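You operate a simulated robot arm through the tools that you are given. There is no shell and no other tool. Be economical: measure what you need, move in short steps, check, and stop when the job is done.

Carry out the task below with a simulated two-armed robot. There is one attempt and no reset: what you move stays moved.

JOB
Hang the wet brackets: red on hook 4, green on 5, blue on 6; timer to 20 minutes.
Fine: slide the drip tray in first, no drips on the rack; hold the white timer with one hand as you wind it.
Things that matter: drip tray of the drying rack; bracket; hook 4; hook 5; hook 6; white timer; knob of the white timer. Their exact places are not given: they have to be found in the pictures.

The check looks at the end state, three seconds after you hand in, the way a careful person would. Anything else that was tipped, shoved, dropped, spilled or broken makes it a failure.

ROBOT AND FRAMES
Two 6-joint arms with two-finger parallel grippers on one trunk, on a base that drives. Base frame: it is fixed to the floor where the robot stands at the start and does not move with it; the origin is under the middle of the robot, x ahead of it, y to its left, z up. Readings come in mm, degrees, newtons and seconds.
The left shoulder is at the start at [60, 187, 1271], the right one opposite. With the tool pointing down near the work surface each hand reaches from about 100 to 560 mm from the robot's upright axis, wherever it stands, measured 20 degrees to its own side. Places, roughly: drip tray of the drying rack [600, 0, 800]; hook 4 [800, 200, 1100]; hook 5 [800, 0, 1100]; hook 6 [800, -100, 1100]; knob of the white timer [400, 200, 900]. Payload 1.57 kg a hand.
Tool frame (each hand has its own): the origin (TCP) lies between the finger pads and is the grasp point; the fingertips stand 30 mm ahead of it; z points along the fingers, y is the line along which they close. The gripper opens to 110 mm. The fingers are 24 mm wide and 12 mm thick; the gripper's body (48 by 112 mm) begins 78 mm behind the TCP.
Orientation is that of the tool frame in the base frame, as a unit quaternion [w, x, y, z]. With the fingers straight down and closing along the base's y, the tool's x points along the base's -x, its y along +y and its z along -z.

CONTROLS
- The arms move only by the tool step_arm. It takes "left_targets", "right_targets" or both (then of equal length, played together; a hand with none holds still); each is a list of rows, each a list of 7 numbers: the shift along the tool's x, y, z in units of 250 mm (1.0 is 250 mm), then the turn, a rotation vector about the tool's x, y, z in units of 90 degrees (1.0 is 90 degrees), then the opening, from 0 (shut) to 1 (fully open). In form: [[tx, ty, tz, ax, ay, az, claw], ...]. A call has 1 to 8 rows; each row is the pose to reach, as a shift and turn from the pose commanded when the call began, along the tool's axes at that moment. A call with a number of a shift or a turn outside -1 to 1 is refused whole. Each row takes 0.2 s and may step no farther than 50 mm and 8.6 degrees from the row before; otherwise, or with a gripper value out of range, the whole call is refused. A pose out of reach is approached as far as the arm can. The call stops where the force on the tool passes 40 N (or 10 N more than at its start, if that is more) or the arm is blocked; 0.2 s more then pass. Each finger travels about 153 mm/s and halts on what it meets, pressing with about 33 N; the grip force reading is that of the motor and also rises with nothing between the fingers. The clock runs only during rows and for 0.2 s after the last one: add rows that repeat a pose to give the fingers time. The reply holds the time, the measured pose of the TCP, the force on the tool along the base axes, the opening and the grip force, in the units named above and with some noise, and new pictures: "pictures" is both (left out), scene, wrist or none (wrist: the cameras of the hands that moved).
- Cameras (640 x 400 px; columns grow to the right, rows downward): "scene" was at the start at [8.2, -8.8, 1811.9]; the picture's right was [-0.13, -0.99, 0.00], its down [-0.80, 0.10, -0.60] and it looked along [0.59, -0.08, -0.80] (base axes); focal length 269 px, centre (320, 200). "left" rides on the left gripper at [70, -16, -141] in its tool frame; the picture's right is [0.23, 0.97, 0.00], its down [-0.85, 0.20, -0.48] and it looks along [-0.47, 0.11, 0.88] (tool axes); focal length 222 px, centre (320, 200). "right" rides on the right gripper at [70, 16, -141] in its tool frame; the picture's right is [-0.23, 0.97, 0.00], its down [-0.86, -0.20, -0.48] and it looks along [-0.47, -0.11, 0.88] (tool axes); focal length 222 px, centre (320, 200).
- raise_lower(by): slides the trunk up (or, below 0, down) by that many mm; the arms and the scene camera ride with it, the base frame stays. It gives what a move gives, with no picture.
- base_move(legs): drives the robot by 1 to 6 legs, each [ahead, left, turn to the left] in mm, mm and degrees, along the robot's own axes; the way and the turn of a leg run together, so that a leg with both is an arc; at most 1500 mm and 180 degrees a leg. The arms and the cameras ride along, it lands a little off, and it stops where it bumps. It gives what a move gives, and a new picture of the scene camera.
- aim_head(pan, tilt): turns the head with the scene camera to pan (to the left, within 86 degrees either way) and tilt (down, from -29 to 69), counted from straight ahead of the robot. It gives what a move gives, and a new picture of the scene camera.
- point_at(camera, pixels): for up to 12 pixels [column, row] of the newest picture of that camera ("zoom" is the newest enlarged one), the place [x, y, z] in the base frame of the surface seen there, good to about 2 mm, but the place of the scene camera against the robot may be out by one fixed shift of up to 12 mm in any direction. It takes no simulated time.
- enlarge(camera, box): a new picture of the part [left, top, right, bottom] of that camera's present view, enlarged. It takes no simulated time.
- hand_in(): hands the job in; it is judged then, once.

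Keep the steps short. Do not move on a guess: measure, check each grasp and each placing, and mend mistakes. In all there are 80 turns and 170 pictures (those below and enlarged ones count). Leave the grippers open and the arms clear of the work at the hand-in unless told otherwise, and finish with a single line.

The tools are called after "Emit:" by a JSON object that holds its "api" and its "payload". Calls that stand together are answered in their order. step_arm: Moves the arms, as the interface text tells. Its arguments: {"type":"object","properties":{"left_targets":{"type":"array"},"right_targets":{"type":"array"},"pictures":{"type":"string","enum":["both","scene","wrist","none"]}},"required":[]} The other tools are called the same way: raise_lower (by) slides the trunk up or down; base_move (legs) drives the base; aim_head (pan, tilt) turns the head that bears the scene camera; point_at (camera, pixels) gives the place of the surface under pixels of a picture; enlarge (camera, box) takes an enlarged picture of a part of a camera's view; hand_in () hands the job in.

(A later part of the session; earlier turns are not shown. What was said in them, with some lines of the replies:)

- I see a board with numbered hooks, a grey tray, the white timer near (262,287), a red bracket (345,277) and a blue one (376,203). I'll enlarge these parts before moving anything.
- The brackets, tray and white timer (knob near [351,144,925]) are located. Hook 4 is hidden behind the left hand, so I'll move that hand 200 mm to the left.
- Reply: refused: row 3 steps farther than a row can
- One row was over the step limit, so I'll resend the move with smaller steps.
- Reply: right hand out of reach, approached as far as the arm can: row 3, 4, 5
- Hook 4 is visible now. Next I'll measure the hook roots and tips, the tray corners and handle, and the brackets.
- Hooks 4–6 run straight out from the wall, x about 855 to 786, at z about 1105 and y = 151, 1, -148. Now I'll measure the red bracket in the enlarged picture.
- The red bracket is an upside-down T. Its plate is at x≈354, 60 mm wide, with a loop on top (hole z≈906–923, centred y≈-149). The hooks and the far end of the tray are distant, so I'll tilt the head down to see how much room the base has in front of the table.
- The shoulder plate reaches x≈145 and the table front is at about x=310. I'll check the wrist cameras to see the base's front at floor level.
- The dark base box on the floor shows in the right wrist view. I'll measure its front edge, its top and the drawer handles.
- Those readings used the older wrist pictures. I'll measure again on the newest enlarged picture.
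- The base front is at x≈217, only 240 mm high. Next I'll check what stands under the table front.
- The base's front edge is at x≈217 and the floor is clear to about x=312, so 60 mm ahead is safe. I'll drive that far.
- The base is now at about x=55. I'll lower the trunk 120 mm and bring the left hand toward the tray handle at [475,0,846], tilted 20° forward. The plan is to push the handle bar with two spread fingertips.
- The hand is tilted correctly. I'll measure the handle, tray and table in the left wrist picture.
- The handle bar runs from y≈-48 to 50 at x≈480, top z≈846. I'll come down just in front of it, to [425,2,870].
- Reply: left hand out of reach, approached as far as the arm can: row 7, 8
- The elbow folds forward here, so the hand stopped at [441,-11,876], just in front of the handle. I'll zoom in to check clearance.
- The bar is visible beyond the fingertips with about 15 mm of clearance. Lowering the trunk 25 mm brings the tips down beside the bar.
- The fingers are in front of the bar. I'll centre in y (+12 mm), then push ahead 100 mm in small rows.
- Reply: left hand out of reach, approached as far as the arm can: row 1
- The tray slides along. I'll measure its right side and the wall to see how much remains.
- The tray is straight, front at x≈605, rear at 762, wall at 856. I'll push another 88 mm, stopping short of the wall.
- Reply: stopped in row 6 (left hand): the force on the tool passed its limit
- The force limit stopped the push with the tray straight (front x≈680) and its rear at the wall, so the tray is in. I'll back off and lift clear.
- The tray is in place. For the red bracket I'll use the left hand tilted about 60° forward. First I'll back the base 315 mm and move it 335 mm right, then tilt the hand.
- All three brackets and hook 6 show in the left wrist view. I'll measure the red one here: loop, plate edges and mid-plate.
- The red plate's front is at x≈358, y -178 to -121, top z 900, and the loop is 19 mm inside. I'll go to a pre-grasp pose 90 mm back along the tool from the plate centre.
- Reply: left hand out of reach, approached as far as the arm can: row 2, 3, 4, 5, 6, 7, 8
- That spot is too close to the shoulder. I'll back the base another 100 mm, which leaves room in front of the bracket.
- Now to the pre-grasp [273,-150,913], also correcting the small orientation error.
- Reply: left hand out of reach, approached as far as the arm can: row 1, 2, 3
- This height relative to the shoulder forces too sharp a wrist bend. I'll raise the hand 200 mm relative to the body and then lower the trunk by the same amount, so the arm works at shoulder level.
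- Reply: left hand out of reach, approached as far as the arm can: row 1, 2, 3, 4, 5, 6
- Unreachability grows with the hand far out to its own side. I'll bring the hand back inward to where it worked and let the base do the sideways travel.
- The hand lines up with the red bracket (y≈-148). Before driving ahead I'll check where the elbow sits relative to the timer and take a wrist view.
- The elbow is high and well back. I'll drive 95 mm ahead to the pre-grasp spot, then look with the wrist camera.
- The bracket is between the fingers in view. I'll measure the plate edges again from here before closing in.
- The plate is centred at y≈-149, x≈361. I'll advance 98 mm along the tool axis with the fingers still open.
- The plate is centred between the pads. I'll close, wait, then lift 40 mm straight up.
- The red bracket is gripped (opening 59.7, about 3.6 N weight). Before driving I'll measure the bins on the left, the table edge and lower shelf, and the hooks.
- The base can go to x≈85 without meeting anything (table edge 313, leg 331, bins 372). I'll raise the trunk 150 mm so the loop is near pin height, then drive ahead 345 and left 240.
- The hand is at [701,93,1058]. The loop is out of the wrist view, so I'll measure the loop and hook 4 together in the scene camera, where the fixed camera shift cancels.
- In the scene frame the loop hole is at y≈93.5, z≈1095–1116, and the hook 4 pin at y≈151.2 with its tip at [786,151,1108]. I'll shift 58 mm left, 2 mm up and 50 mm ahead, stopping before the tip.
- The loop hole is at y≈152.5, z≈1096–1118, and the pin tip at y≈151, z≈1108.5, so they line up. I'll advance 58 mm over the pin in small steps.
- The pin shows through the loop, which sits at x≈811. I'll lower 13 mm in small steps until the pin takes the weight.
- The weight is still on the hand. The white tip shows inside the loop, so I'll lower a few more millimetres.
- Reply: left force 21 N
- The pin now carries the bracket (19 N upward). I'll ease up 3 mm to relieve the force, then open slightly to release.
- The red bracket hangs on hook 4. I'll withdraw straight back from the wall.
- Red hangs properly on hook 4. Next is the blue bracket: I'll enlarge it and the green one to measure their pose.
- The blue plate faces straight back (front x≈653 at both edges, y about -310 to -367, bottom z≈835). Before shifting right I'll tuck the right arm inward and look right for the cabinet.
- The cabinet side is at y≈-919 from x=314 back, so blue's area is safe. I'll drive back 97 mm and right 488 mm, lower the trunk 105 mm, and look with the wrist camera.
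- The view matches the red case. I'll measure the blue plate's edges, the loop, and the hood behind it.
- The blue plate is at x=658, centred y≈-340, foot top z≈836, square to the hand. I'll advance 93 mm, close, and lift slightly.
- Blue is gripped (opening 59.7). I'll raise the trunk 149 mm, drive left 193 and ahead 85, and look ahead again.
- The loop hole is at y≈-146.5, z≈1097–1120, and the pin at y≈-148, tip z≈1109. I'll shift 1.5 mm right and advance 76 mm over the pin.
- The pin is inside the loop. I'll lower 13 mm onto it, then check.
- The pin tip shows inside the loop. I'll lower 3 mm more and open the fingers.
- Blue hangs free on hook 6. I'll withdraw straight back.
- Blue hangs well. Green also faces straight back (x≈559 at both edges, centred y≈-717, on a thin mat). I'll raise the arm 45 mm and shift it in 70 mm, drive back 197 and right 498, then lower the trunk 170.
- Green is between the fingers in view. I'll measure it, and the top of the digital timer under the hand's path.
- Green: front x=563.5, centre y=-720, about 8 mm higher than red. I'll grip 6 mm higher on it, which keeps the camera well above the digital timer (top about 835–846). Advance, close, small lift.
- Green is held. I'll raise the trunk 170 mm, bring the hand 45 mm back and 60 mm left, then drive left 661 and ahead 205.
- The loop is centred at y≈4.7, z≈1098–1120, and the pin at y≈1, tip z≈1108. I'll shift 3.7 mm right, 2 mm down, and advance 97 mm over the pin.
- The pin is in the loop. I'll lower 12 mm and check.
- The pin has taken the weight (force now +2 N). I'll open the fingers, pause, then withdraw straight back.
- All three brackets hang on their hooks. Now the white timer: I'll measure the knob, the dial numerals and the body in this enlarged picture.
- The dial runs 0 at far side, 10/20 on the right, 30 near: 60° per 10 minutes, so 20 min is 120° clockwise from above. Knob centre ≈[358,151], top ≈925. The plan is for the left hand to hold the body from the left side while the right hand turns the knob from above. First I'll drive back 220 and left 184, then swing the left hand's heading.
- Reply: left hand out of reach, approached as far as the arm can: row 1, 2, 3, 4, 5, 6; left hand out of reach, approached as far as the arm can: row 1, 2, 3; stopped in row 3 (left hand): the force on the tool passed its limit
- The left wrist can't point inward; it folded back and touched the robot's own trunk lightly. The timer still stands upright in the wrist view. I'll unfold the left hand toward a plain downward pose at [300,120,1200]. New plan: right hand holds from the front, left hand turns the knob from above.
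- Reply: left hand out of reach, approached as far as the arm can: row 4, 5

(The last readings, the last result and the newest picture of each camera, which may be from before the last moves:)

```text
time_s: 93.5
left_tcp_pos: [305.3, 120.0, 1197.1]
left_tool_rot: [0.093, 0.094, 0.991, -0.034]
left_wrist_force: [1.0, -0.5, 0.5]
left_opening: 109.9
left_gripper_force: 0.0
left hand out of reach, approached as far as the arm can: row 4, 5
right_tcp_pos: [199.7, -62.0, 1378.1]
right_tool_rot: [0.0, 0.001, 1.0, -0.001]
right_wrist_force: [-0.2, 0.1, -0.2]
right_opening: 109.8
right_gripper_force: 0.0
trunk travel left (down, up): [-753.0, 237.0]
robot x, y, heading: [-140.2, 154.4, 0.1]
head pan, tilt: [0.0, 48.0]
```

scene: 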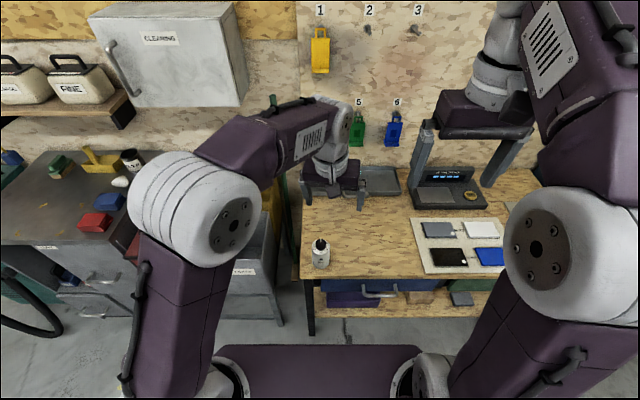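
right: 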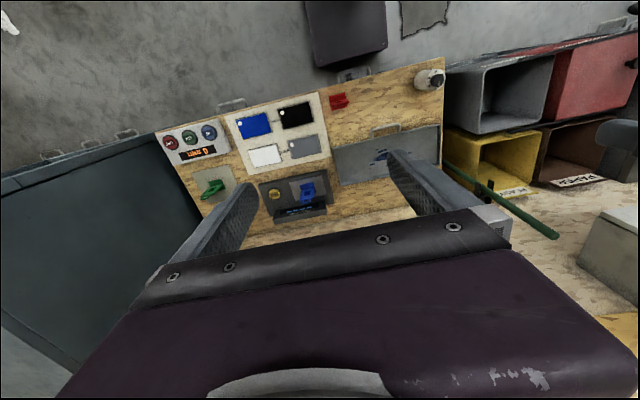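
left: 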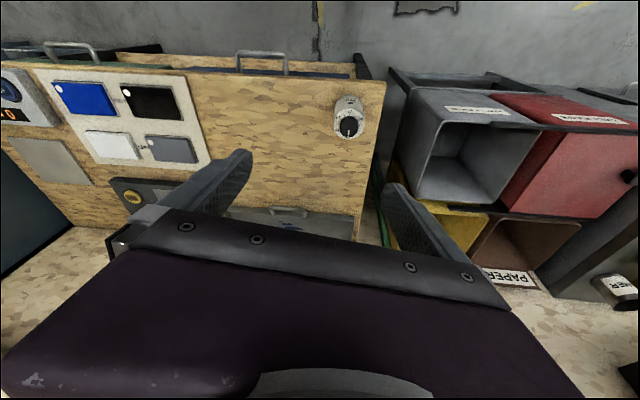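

The left hand is back to a near-downward pose and the timer still stands. Next: shift the base 47 mm back and 43 mm right. The left hand then goes aside to y≈300 pointing down while the right tilts 60° and comes forward, and the trunk lowers 185 mm.

Emit:
{"api": "base_move", "payload": {"legs": [[-47, 0, 0], [0, -43, 0]]}}

Emit:
{"api": "step_arm", "payload": {"left_targets": [[-0.029, 0.119, 0, -0.005, 0.015, -0.015, 1], [-0.058, 0.238, 0, -0.011, 0.03, -0.03, 1], [-0.087, 0.357, 0, -0.016, 0.045, -0.045, 1], [-0.116, 0.476, 0, -0.021, 0.06, -0.06, 1], [-0.146, 0.596, 0, -0.027, 0.074, -0.075, 1], [-0.175, 0.715, 0, -0.032, 0.089, -0.09, 1], [-0.204, 0.834, 0, -0.038, 0.104, -0.105, 1], [-0.233, 0.953, 0, -0.043, 0.119, -0.12, 1]], "right_targets": [[-0.1, 0.075, 0.075, 0, -0.083, 0, 1], [-0.2, 0.15, 0.15, 0, -0.167, 0, 1], [-0.3, 0.225, 0.225, 0, -0.25, 0, 1], [-0.4, 0.3, 0.3, 0, -0.333, 0, 1], [-0.5, 0.375, 0.375, 0, -0.417, 0, 1], [-0.6, 0.45, 0.45, 0, -0.5, 0, 1], [-0.7, 0.525, 0.525, 0, -0.583, 0, 1], [-0.8, 0.6, 0.6, 0, -0.667, 0, 1]], "pictures": "none"}}

Emit:
{"api": "raise_lower", "payload": {"by": -185}}

Emit:
{"api": "step_arm", "payload": {"left_targets": [[0, 0, 0, 0, 0, 0, 1]], "right_targets": [[0, 0, 0, 0, 0, 0, 1]], "pictures": "both"}}

```text
time_s: 94.9
left_tcp_pos: [259.0, 84.8, 1196.3]
left_tool_rot: [0.094, 0.095, 0.99, -0.036]
left_wrist_force: [0.4, 0.5, -0.7]
left_opening: 110.1
left_gripper_force: 0.0
right_tcp_pos: [154.0, -95.0, 1378.1]
right_tool_rot: [0.0, 0.001, 1.0, -0.005]
right_wrist_force: [-0.9, 0.6, -0.5]
right_opening: 110.0
right_gripper_force: 0.1
trunk travel left (down, up): [-753.0, 237.0]
robot x, y, heading: [-188.7, 112.3, -0.3]
head pan, tilt: [0.0, 48.0]
```

scene: 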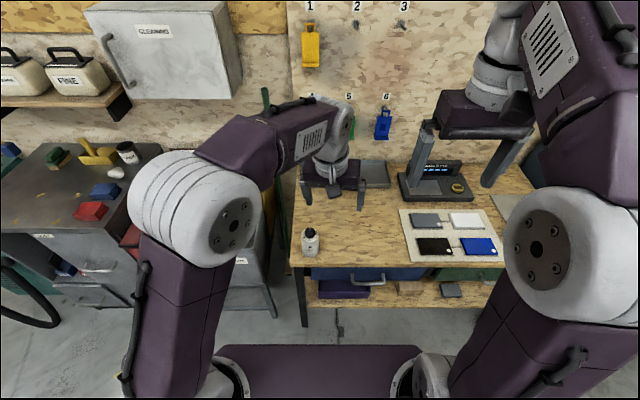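

```text
time_s: 96.7
left_tcp_pos: [362.1, 302.1, 1196.1]
left_tool_rot: [0.0, 0.0, 1.0, -0.002]
left_wrist_force: [0.2, -0.2, 0.1]
left_opening: 110.1
left_gripper_force: 0.1
right_tcp_pos: [352.4, 49.8, 1226.3]
right_tool_rot: [0.498, 0.0, 0.867, -0.002]
right_wrist_force: [0.8, 0.1, 0.6]
right_opening: 110.2
right_gripper_force: 0.0
trunk travel left (down, up): [-753.0, 237.0]
robot x, y, heading: [-186.7, 112.8, -0.0]
head pan, tilt: [0.0, 48.0]
```

```text
time_s: 98.8
left_tcp_pos: [358.7, 300.7, 1013.3]
left_tool_rot: [0.002, 0.002, 1.0, 0.0]
left_wrist_force: [0.4, 0.2, 0.2]
left_opening: 110.1
left_gripper_force: 0.2
right_tcp_pos: [350.5, 46.2, 1042.7]
right_tool_rot: [0.501, 0.0, 0.865, -0.001]
right_wrist_force: [-0.3, 0.0, -0.7]
right_opening: 110.0
right_gripper_force: 0.1
trunk travel left (down, up): [-568.0, 422.0]
robot x, y, heading: [-190.1, 107.5, -0.3]
head pan, tilt: [0.0, 48.0]
```

```text
time_s: 99.2
left_tcp_pos: [358.3, 299.3, 1013.2]
left_tool_rot: [0.002, 0.001, 1.0, 0.0]
left_wrist_force: [-0.1, -0.1, 0.3]
left_opening: 110.0
left_gripper_force: 0.1
right_tcp_pos: [349.5, 46.4, 1042.3]
right_tool_rot: [0.501, 0.0, 0.866, -0.001]
right_wrist_force: [0.1, -0.4, 0.0]
right_opening: 110.0
right_gripper_force: 0.0
trunk travel left (down, up): [-568.0, 422.0]
robot x, y, heading: [-191.9, 110.6, -0.1]
head pan, tilt: [0.0, 48.0]
```

scene: 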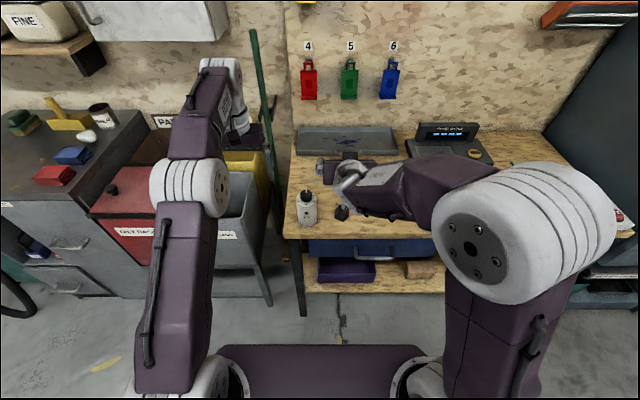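
right: 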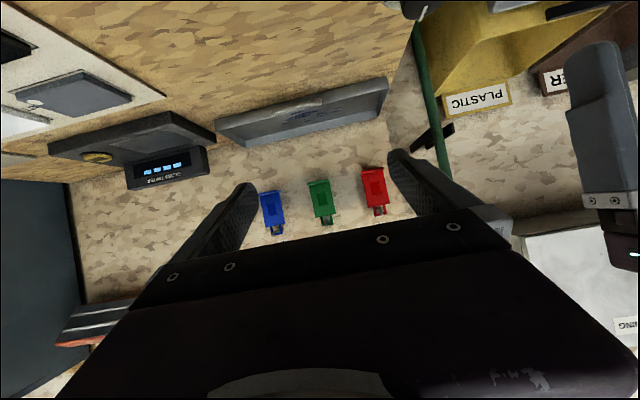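
left: 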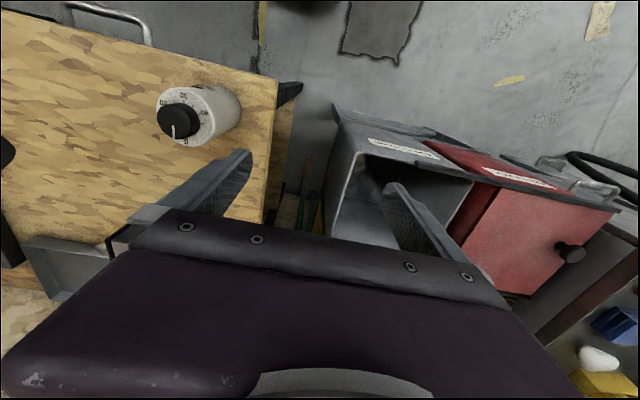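

No reach problems: right is tilted 60° at y≈46, left points down at y≈300. I'll measure the timer in the left wrist view. Then the right hand goes above the timer body (y=151, z=970) while the left rises and pre-turns its wrist -60°.

Emit:
{"api": "point_at", "payload": {"camera": "left", "pixels": [[172, 119], [172, 132], [160, 118], [184, 112], [172, 105], [185, 141], [165, 102], [208, 103], [215, 125], [240, 108]]}}

Emit:
{"api": "step_arm", "payload": {"right_targets": [[0.031, 0.053, 0.018, 0, 0, 0, 1], [0.062, 0.105, 0.036, 0, 0, 0, 1], [0.093, 0.158, 0.054, 0, 0, 0, 1], [0.125, 0.21, 0.072, 0, 0, 0, 1], [0.156, 0.263, 0.09, 0, 0, 0, 1], [0.187, 0.315, 0.108, 0, 0, 0, 1], [0.218, 0.368, 0.126, 0, 0, 0, 1], [0.249, 0.42, 0.144, 0, 0, 0, 1]], "left_targets": [[0, 0.02, -0.08, 0, 0, -0.083, 0.8], [0, 0.04, -0.16, 0, 0, -0.167, 0.8], [0, 0.06, -0.24, 0, 0, -0.25, 0.8], [0, 0.08, -0.32, 0, 0, -0.333, 0.8], [0, 0.08, -0.32, 0, 0, -0.417, 0.8], [0, 0.08, -0.32, 0, 0, -0.5, 0.8], [0, 0.08, -0.32, 0, 0, -0.583, 0.8], [0, 0.08, -0.32, 0, 0, -0.667, 0.8]], "pictures": "both"}}

```text
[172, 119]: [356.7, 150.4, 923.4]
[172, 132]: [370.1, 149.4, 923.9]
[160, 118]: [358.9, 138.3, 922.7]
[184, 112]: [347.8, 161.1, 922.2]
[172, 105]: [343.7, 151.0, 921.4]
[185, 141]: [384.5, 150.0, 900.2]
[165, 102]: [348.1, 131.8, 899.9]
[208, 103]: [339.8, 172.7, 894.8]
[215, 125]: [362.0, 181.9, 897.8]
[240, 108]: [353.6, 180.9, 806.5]
```

```text
time_s: 101.0
left_tcp_pos: [333.3, 319.7, 1077.5]
left_tool_rot: [0.001, -0.5, 0.866, -0.001]
left_wrist_force: [0.2, -0.5, 1.3]
left_opening: 88.2
left_gripper_force: 0.0
left hand out of reach, approached as far as the arm can: row 2, 3, 4, 5, 6, 7, 8
right_tcp_pos: [350.4, 152.5, 970.7]
right_tool_rot: [0.501, 0.001, 0.866, -0.002]
right_wrist_force: [-0.5, -0.3, -0.3]
right_opening: 110.1
right_gripper_force: 0.0
trunk travel left (down, up): [-568.0, 422.0]
robot x, y, heading: [-190.7, 111.8, -0.2]
head pan, tilt: [0.0, 48.0]
```

scene: 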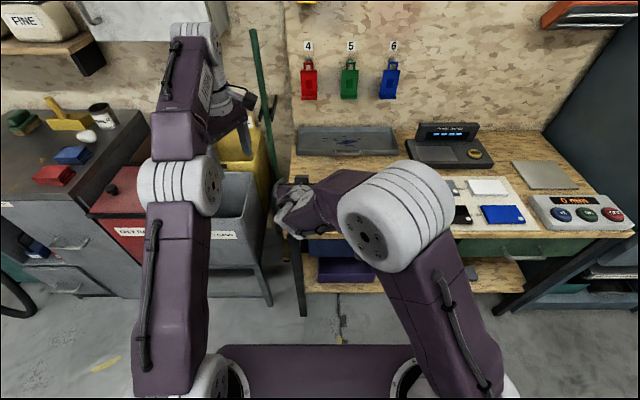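
right: 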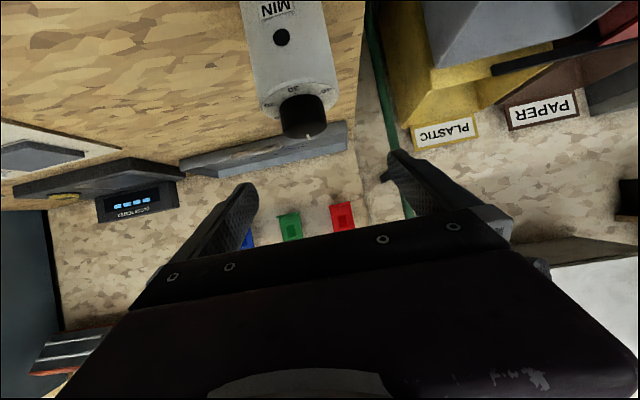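
left: 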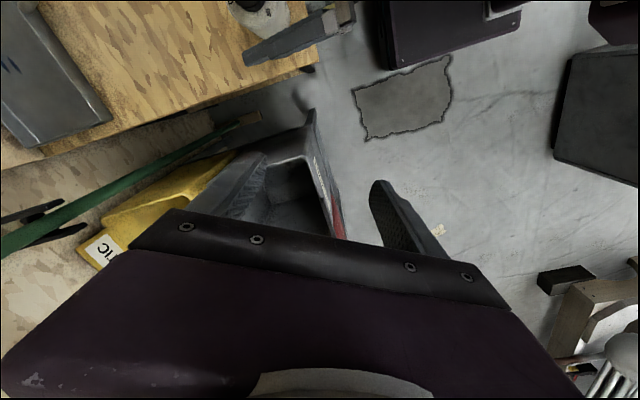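

The knob axis is at about [358.5,150.5], top z≈923, dial z≈900; the body radius is 30. The right hand is now straight above the body. I'll lower it 118 mm, close on the body and check.

Emit:
{"api": "step_arm", "payload": {"right_targets": [[0.081, -0.006, 0.049, 0, 0, 0, 1], [0.162, -0.006, 0.097, 0, 0, 0, 1], [0.243, -0.006, 0.146, 0, 0, 0, 1], [0.324, -0.006, 0.194, 0, 0, 0, 1], [0.405, -0.006, 0.243, 0, 0, 0, 1], [0.405, -0.006, 0.243, 0, 0, 0, 0.7], [0.405, -0.006, 0.243, 0, 0, 0, 0.4], [0.405, -0.006, 0.243, 0, 0, 0, 0.4]], "pictures": "both"}}

```text
time_s: 102.8
left_tcp_pos: [331.5, 318.3, 1078.4]
left_tool_rot: [0.001, -0.5, 0.866, -0.001]
left_wrist_force: [0.0, -0.8, 0.2]
left_opening: 88.0
left_gripper_force: 0.2
right_tcp_pos: [351.1, 149.4, 853.1]
right_tool_rot: [0.501, 0.0, 0.866, -0.001]
right_wrist_force: [-1.6, 0.3, 0.5]
right_opening: 60.9
right_gripper_force: 33.3
trunk travel left (down, up): [-568.0, 422.0]
robot x, y, heading: [-186.3, 114.5, 0.2]
head pan, tilt: [0.0, 48.0]
```

scene: 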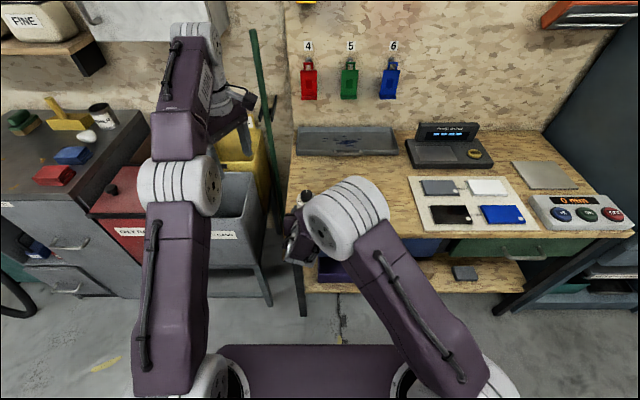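
right: 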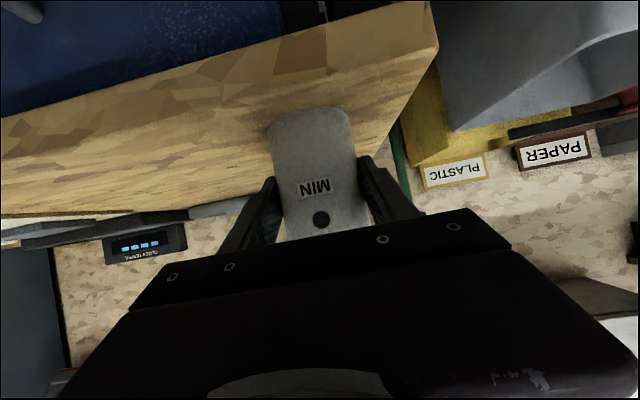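

The right hand holds the body (opening 60.9, 33 N). I'll bring the left hand over the knob at z≈1010 with a narrower opening, and look.

Emit:
{"api": "step_arm", "payload": {"left_targets": [[0.089, -0.072, 0.045, 0, 0, 0, 0.6], [0.177, -0.144, 0.09, 0, 0, 0, 0.6], [0.266, -0.216, 0.136, 0, 0, 0, 0.6], [0.355, -0.288, 0.181, 0, 0, 0, 0.6], [0.443, -0.36, 0.227, 0, 0, 0, 0.6], [0.532, -0.432, 0.272, 0, 0, 0, 0.6]], "pictures": "both"}}

Emit:
{"api": "enlarge", "payload": {"camera": "left", "box": [220, 80, 420, 260]}}

```text
time_s: 104.2
left_tcp_pos: [345.6, 151.4, 1007.7]
left_tool_rot: [0.002, -0.5, 0.866, -0.001]
left_wrist_force: [0.3, 0.4, -0.4]
left_opening: 66.1
left_gripper_force: 0.0
left hand out of reach, approached as far as the arm can: row 6
right_tcp_pos: [351.1, 148.4, 852.2]
right_tool_rot: [0.502, 0.0, 0.865, 0.0]
right_wrist_force: [-1.9, -0.8, 2.5]
right_opening: 60.8
right_gripper_force: 33.3
trunk travel left (down, up): [-568.0, 422.0]
robot x, y, heading: [-190.7, 113.3, -0.1]
head pan, tilt: [0.0, 48.0]
```

scene: 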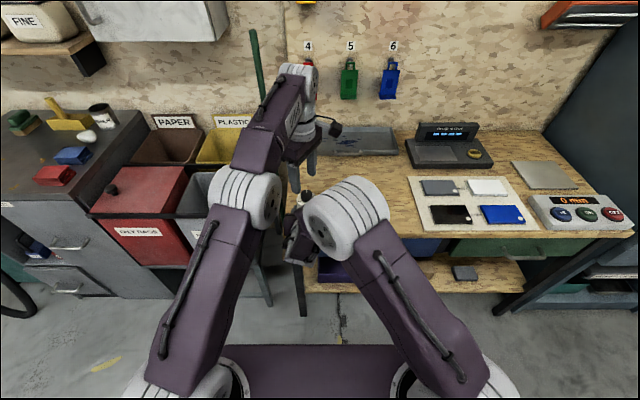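
left: 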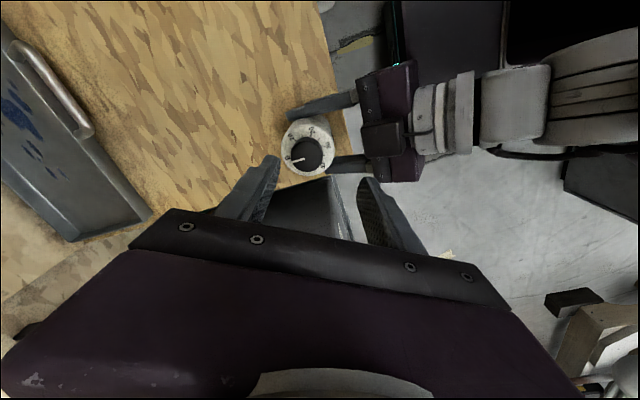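

```text
2.22 times, centred on (320, 170) of left
```

zoom: 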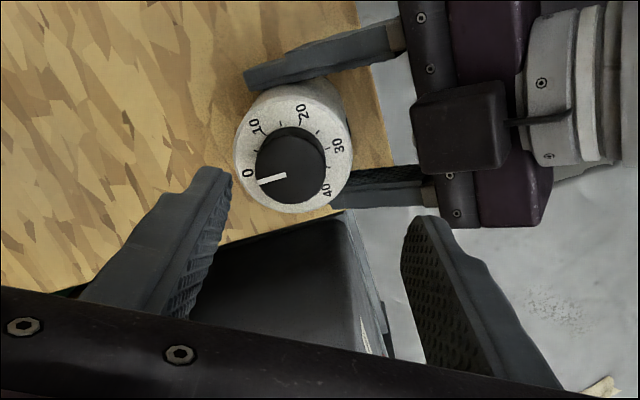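

The left hand is 13 mm short in x at this height; lower down it should reach. I'll measure the knob from here.

Emit:
{"api": "point_at", "payload": {"camera": "zoom", "pixels": [[290, 160], [262, 165], [318, 158], [290, 135], [290, 190], [247, 173], [337, 146], [300, 112], [255, 127], [327, 188], [286, 176], [262, 180]]}}

Emit:
{"api": "step_arm", "payload": {"left_targets": [[-0.013, -0.023, 0.06, 0, 0, 0, 0.6], [-0.026, -0.045, 0.12, 0, 0, 0, 0.6]], "pictures": "wrist"}}

```text
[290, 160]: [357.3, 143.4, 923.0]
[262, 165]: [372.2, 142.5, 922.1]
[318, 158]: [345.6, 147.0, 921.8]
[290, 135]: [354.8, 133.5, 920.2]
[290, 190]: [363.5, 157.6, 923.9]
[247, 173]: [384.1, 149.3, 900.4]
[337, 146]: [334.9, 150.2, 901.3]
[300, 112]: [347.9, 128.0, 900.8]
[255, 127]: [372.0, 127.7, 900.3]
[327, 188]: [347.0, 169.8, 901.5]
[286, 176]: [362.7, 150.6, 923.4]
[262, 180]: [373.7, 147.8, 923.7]
```

```text
time_s: 104.8
left_tcp_pos: [360.3, 154.1, 976.2]
left_tool_rot: [0.003, -0.5, 0.866, -0.001]
left_wrist_force: [-0.7, 0.4, 0.2]
left_opening: 65.8
left_gripper_force: 0.0
right_tcp_pos: [351.9, 147.8, 853.5]
right_tool_rot: [0.502, 0.0, 0.865, 0.0]
right_wrist_force: [-0.3, 0.9, 2.5]
right_opening: 60.9
right_gripper_force: 32.9
trunk travel left (down, up): [-568.0, 422.0]
robot x, y, heading: [-190.6, 108.7, 0.0]
head pan, tilt: [0.0, 48.0]
```

left: 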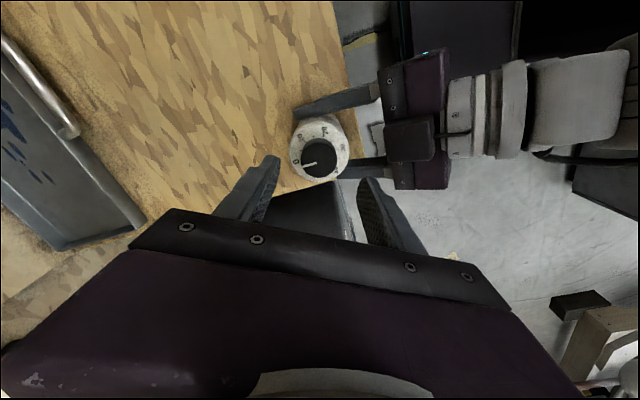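

The dial centre is [359.5,149.2] and the pointer is at 0. I'll lower the left hand to z=936, grip the knob, and turn 120° clockwise in two calls while the right keeps holding.

Emit:
{"api": "step_arm", "payload": {"left_targets": [[0.018, -0.007, 0.04, 0, 0, 0, 0.55], [0.018, -0.007, 0.1, 0, 0, 0, 0.55], [0.018, -0.007, 0.16, 0, 0, 0, 0.55], [0.018, -0.007, 0.16, 0, 0, 0, 0.15], [0.018, -0.007, 0.16, 0, 0, 0, 0.15], [0.018, -0.007, 0.16, 0, 0, 0, 0.15]], "pictures": "none"}}

Emit:
{"api": "step_arm", "payload": {"left_targets": [[0, 0, 0, 0, 0, 0.083, 0.15], [0, 0, 0, 0, 0, 0.167, 0.15], [0, 0, 0, 0, 0, 0.25, 0.15], [0, 0, 0, 0, 0, 0.333, 0.15], [0, 0, 0, 0, 0, 0.417, 0.15], [0, 0, 0, 0, 0, 0.5, 0.15], [0, 0, 0, 0, 0, 0.583, 0.15], [0, 0, 0, 0, 0, 0.667, 0.15]], "pictures": "none"}}

Emit:
{"api": "step_arm", "payload": {"left_targets": [[0, 0, 0, 0, 0, 0.083, 0.15], [0, 0, 0, 0, 0, 0.167, 0.15], [0, 0, 0, 0, 0, 0.25, 0.15], [0, 0, 0, 0, 0, 0.333, 0.15], [0, 0, 0, 0, 0, 0.417, 0.15], [0, 0, 0, 0, 0, 0.5, 0.15], [0, 0, 0, 0, 0, 0.583, 0.15], [0, 0, 0, 0, 0, 0.667, 0.15]], "pictures": "both"}}

Emit:
{"api": "enlarge", "payload": {"camera": "left", "box": [240, 100, 400, 220]}}

```text
time_s: 106.2
left_tcp_pos: [361.2, 148.8, 935.5]
left_tool_rot: [0.001, -0.499, 0.866, -0.001]
left_wrist_force: [-5.9, 1.8, 5.4]
left_opening: 32.4
left_gripper_force: 32.7
right_tcp_pos: [352.1, 149.1, 853.0]
right_tool_rot: [0.502, 0.001, 0.865, -0.001]
right_wrist_force: [7.2, -0.6, -0.4]
right_opening: 61.0
right_gripper_force: 32.5
trunk travel left (down, up): [-568.0, 422.0]
robot x, y, heading: [-184.4, 114.6, -0.2]
head pan, tilt: [0.0, 48.0]
```

```text
time_s: 108.0
left_tcp_pos: [360.4, 148.9, 936.3]
left_tool_rot: [0.002, 0.002, 1.0, 0.0]
left_wrist_force: [-1.1, 1.7, -0.6]
left_opening: 32.5
left_gripper_force: 32.5
right_tcp_pos: [352.1, 148.8, 851.5]
right_tool_rot: [0.502, 0.0, 0.865, -0.001]
right_wrist_force: [1.7, -1.3, 1.9]
right_opening: 60.7
right_gripper_force: 33.0
trunk travel left (down, up): [-568.0, 422.0]
robot x, y, heading: [-187.6, 108.3, -0.3]
head pan, tilt: [0.0, 48.0]
```

```text
time_s: 109.8
left_tcp_pos: [360.1, 148.2, 936.8]
left_tool_rot: [0.003, 0.502, 0.865, 0.002]
left_wrist_force: [1.6, 1.6, 5.2]
left_opening: 32.5
left_gripper_force: 32.9
right_tcp_pos: [351.6, 150.5, 853.3]
right_tool_rot: [0.501, 0.001, 0.865, -0.002]
right_wrist_force: [1.2, -0.3, 0.6]
right_opening: 60.8
right_gripper_force: 33.0
trunk travel left (down, up): [-568.0, 422.0]
robot x, y, heading: [-188.2, 112.5, 0.1]
head pan, tilt: [0.0, 48.0]
```

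scene: 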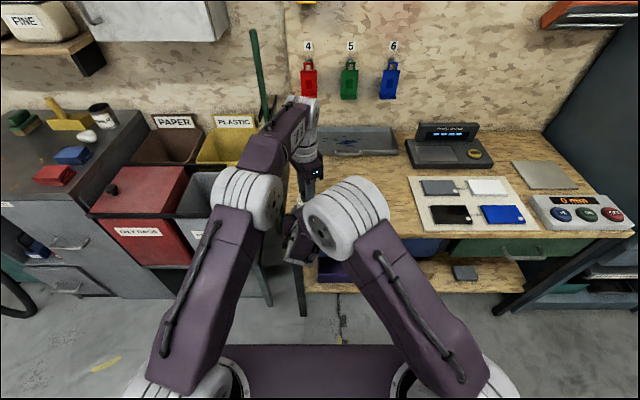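
left: 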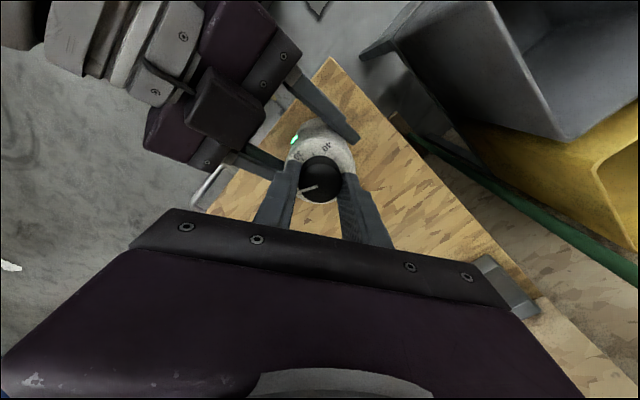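

```text
3.33 times, centred on (320, 160) of left
```

zoom: 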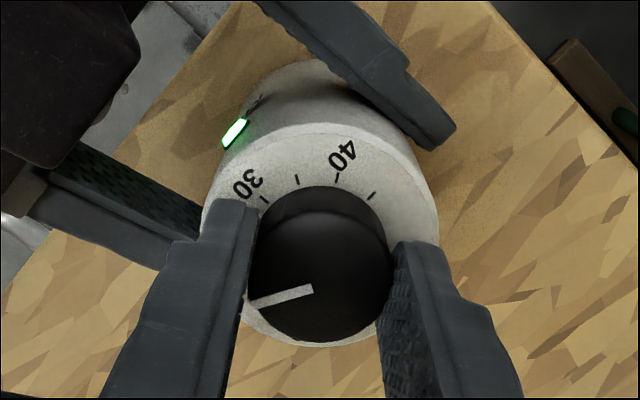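

The knob turned and the lamp is lit. I'll measure the pointer, release the knob, lift the left hand 70 mm and read the dial.

Emit:
{"api": "point_at", "payload": {"camera": "zoom", "pixels": [[256, 301], [308, 290], [282, 296]]}}

Emit:
{"api": "step_arm", "payload": {"left_targets": [[0, 0, 0, 0, 0, 0, 0.55], [0, 0, 0, 0, 0, 0, 0.55], [0, 0, -0.1, 0, 0, 0, 0.55], [0, 0, -0.2, 0, 0, 0, 0.55], [0, 0, -0.28, 0, 0, 0, 0.55]], "pictures": "wrist"}}

Emit:
{"api": "enlarge", "payload": {"camera": "left", "box": [260, 80, 380, 200]}}

```text
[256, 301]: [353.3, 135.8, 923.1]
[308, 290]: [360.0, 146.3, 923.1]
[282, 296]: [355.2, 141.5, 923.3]
```

```text
time_s: 111.0
left_tcp_pos: [349.4, 150.8, 1000.6]
left_tool_rot: [0.002, 0.501, 0.865, 0.001]
left_wrist_force: [0.3, -0.7, -0.1]
left_opening: 60.5
left_gripper_force: 0.0
left hand out of reach, approached as far as the arm can: row 4, 5
right_tcp_pos: [350.6, 149.1, 852.7]
right_tool_rot: [0.501, 0.0, 0.866, -0.001]
right_wrist_force: [-1.4, -0.2, 0.7]
right_opening: 60.8
right_gripper_force: 32.8
trunk travel left (down, up): [-568.0, 422.0]
robot x, y, heading: [-189.7, 114.4, -0.1]
head pan, tilt: [0.0, 48.0]
```

left: 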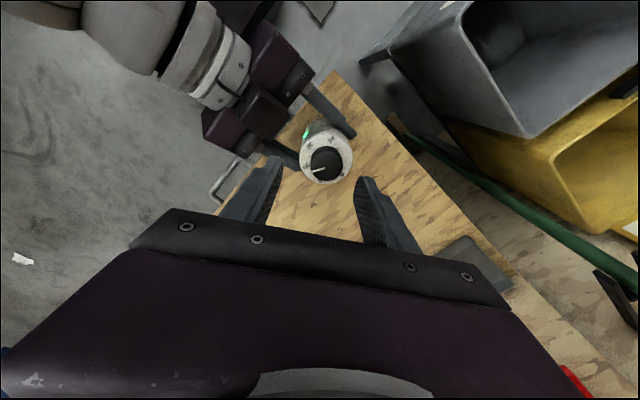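

```text
3.33 times, centred on (320, 140) of left
5 turns are left
```

zoom: 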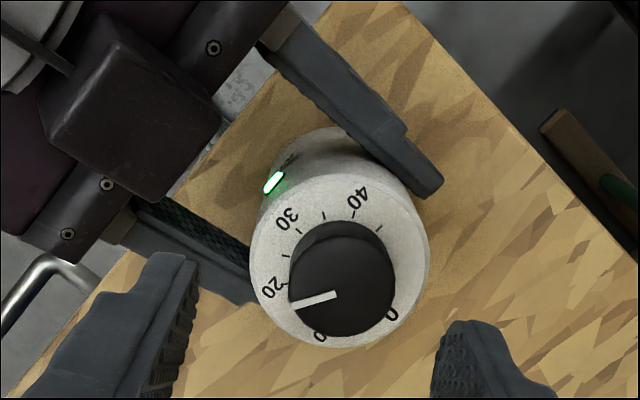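

The pointer reads close to 20 min (about 115–122° by two estimates). I'll take one finer measurement of the pointer and dial marks before letting go of the body.

Emit:
{"api": "point_at", "payload": {"camera": "zoom", "pixels": [[295, 302], [334, 294], [315, 298], [272, 289], [287, 220], [358, 198], [393, 317], [319, 337], [305, 300], [325, 296]]}}

```text
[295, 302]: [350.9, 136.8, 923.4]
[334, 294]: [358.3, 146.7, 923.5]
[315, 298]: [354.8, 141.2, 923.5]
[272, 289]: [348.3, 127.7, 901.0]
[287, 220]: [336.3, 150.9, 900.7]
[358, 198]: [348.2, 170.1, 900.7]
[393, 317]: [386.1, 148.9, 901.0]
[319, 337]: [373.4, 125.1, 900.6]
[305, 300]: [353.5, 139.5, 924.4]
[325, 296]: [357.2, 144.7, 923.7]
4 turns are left
```

The pointer is at the 20 mark within measuring error (≈120–125°, and the wrist turned exactly 120° from 0). I'll move the left hand away to the left, open the right hand, raise it straight off and move it aside, then look.

Emit:
{"api": "step_arm", "payload": {"left_targets": [[0.093, 0.038, -0.04, 0, 0, 0, 0.6], [0.187, 0.077, -0.08, 0, 0, 0, 0.6], [0.28, 0.115, -0.12, 0, 0, 0, 0.8], [0.373, 0.153, -0.16, 0, 0, 0, 1], [0.467, 0.192, -0.2, 0, 0, 0, 1], [0.56, 0.23, -0.24, 0, 0, 0, 1]], "pictures": "none"}}

Emit:
{"api": "step_arm", "payload": {"right_targets": [[0, 0, 0, 0, 0, 0, 0.8], [0, 0, 0, 0, 0, 0, 1], [0, 0, 0, 0, 0, 0, 1], [-0.082, 0, -0.047, 0, 0, 0, 1], [-0.164, 0, -0.094, 0, 0, 0, 1], [-0.245, 0, -0.142, 0, 0, 0, 1], [-0.327, 0, -0.189, 0, 0, 0, 1], [-0.42, 0, -0.242, 0, 0, 0, 1]], "pictures": "none"}}

Emit:
{"api": "step_arm", "payload": {"right_targets": [[-0.08, -0.1, -0.047, 0, 0, 0, 1], [-0.16, -0.22, -0.094, 0, 0, 0, 1], [-0.24, -0.34, -0.14, 0, 0, 0, 1], [-0.24, -0.45, -0.14, 0, 0, 0, 1], [-0.24, -0.6, -0.14, 0, 0, 0, 1]], "pictures": "both"}}

Emit:
{"api": "enlarge", "payload": {"camera": "scene", "box": [280, 180, 340, 240]}}

Emit:
{"api": "enlarge", "payload": {"camera": "scene", "box": [270, 30, 430, 170]}}

```text
time_s: 112.4
left_tcp_pos: [329.7, 303.2, 1061.7]
left_tool_rot: [0.002, 0.501, 0.865, 0.002]
left_wrist_force: [0.1, -0.2, 0.4]
left_opening: 110.0
left_gripper_force: 0.0
right_tcp_pos: [352.0, 149.0, 852.0]
right_tool_rot: [0.501, 0.001, 0.866, -0.002]
right_wrist_force: [-0.6, 0.7, 0.5]
right_opening: 60.8
right_gripper_force: 33.8
trunk travel left (down, up): [-568.0, 422.0]
robot x, y, heading: [-187.2, 110.4, 0.1]
head pan, tilt: [0.0, 48.0]
```

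```text
time_s: 114.2
left_tcp_pos: [328.1, 304.0, 1060.9]
left_tool_rot: [0.002, 0.5, 0.866, 0.001]
left_wrist_force: [0.2, -1.0, 0.0]
left_opening: 110.0
left_gripper_force: 0.0
right_tcp_pos: [354.4, 148.8, 974.4]
right_tool_rot: [0.5, 0.001, 0.866, -0.002]
right_wrist_force: [0.0, 1.0, -0.7]
right_opening: 110.0
right_gripper_force: 0.0
trunk travel left (down, up): [-568.0, 422.0]
robot x, y, heading: [-190.8, 108.1, 0.3]
head pan, tilt: [0.0, 48.0]
```

```text
time_s: 115.4
left_tcp_pos: [330.7, 302.1, 1061.7]
left_tool_rot: [0.002, 0.5, 0.866, 0.002]
left_wrist_force: [0.6, 0.2, -0.5]
left_opening: 110.0
left_gripper_force: 0.1
right_tcp_pos: [351.7, 0.3, 1041.1]
right_tool_rot: [0.501, 0.001, 0.865, -0.001]
right_wrist_force: [0.0, -0.2, 0.0]
right_opening: 110.0
right_gripper_force: 0.1
trunk travel left (down, up): [-568.0, 422.0]
robot x, y, heading: [-187.4, 111.8, 0.0]
head pan, tilt: [0.0, 48.0]
```

scene: 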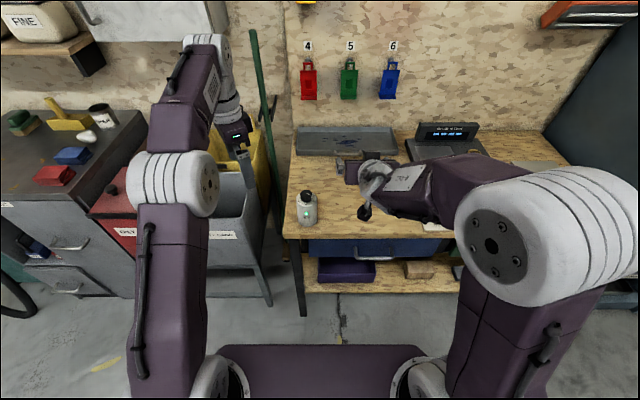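
right: 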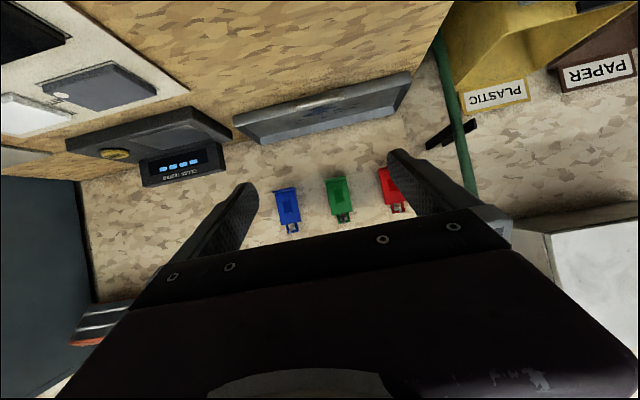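

```text
6.67 times, centred on (310, 210) of scene
```

zoom: 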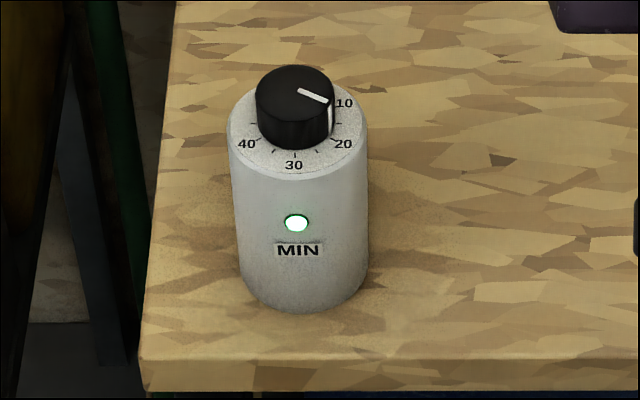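

```text
2.86 times, centred on (350, 100) of scene
3 turns are left
```

zoom: 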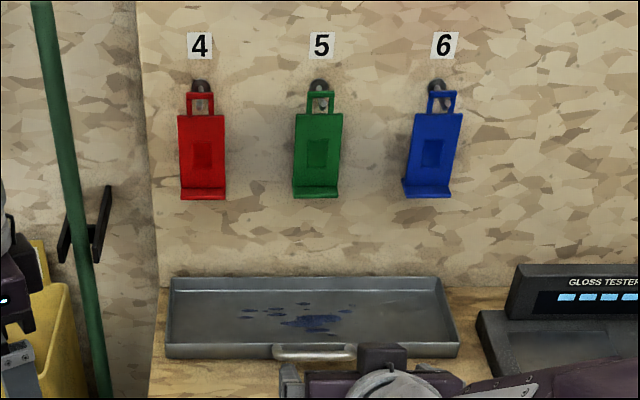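

All three brackets hang on their hooks over the pushed-in tray. The timer stands upright, lit, with its pointer at 20. Both grippers are open and clear, so I'm handing in.

Emit:
{"api": "hand_in", "payload": {}}

```text
The job is handed in.
```

The tray went in first, red hangs on hook 4, green on 5 and blue on 6, and the timer was held and wound to about 20 minutes (pointer read within a few degrees of the mark).
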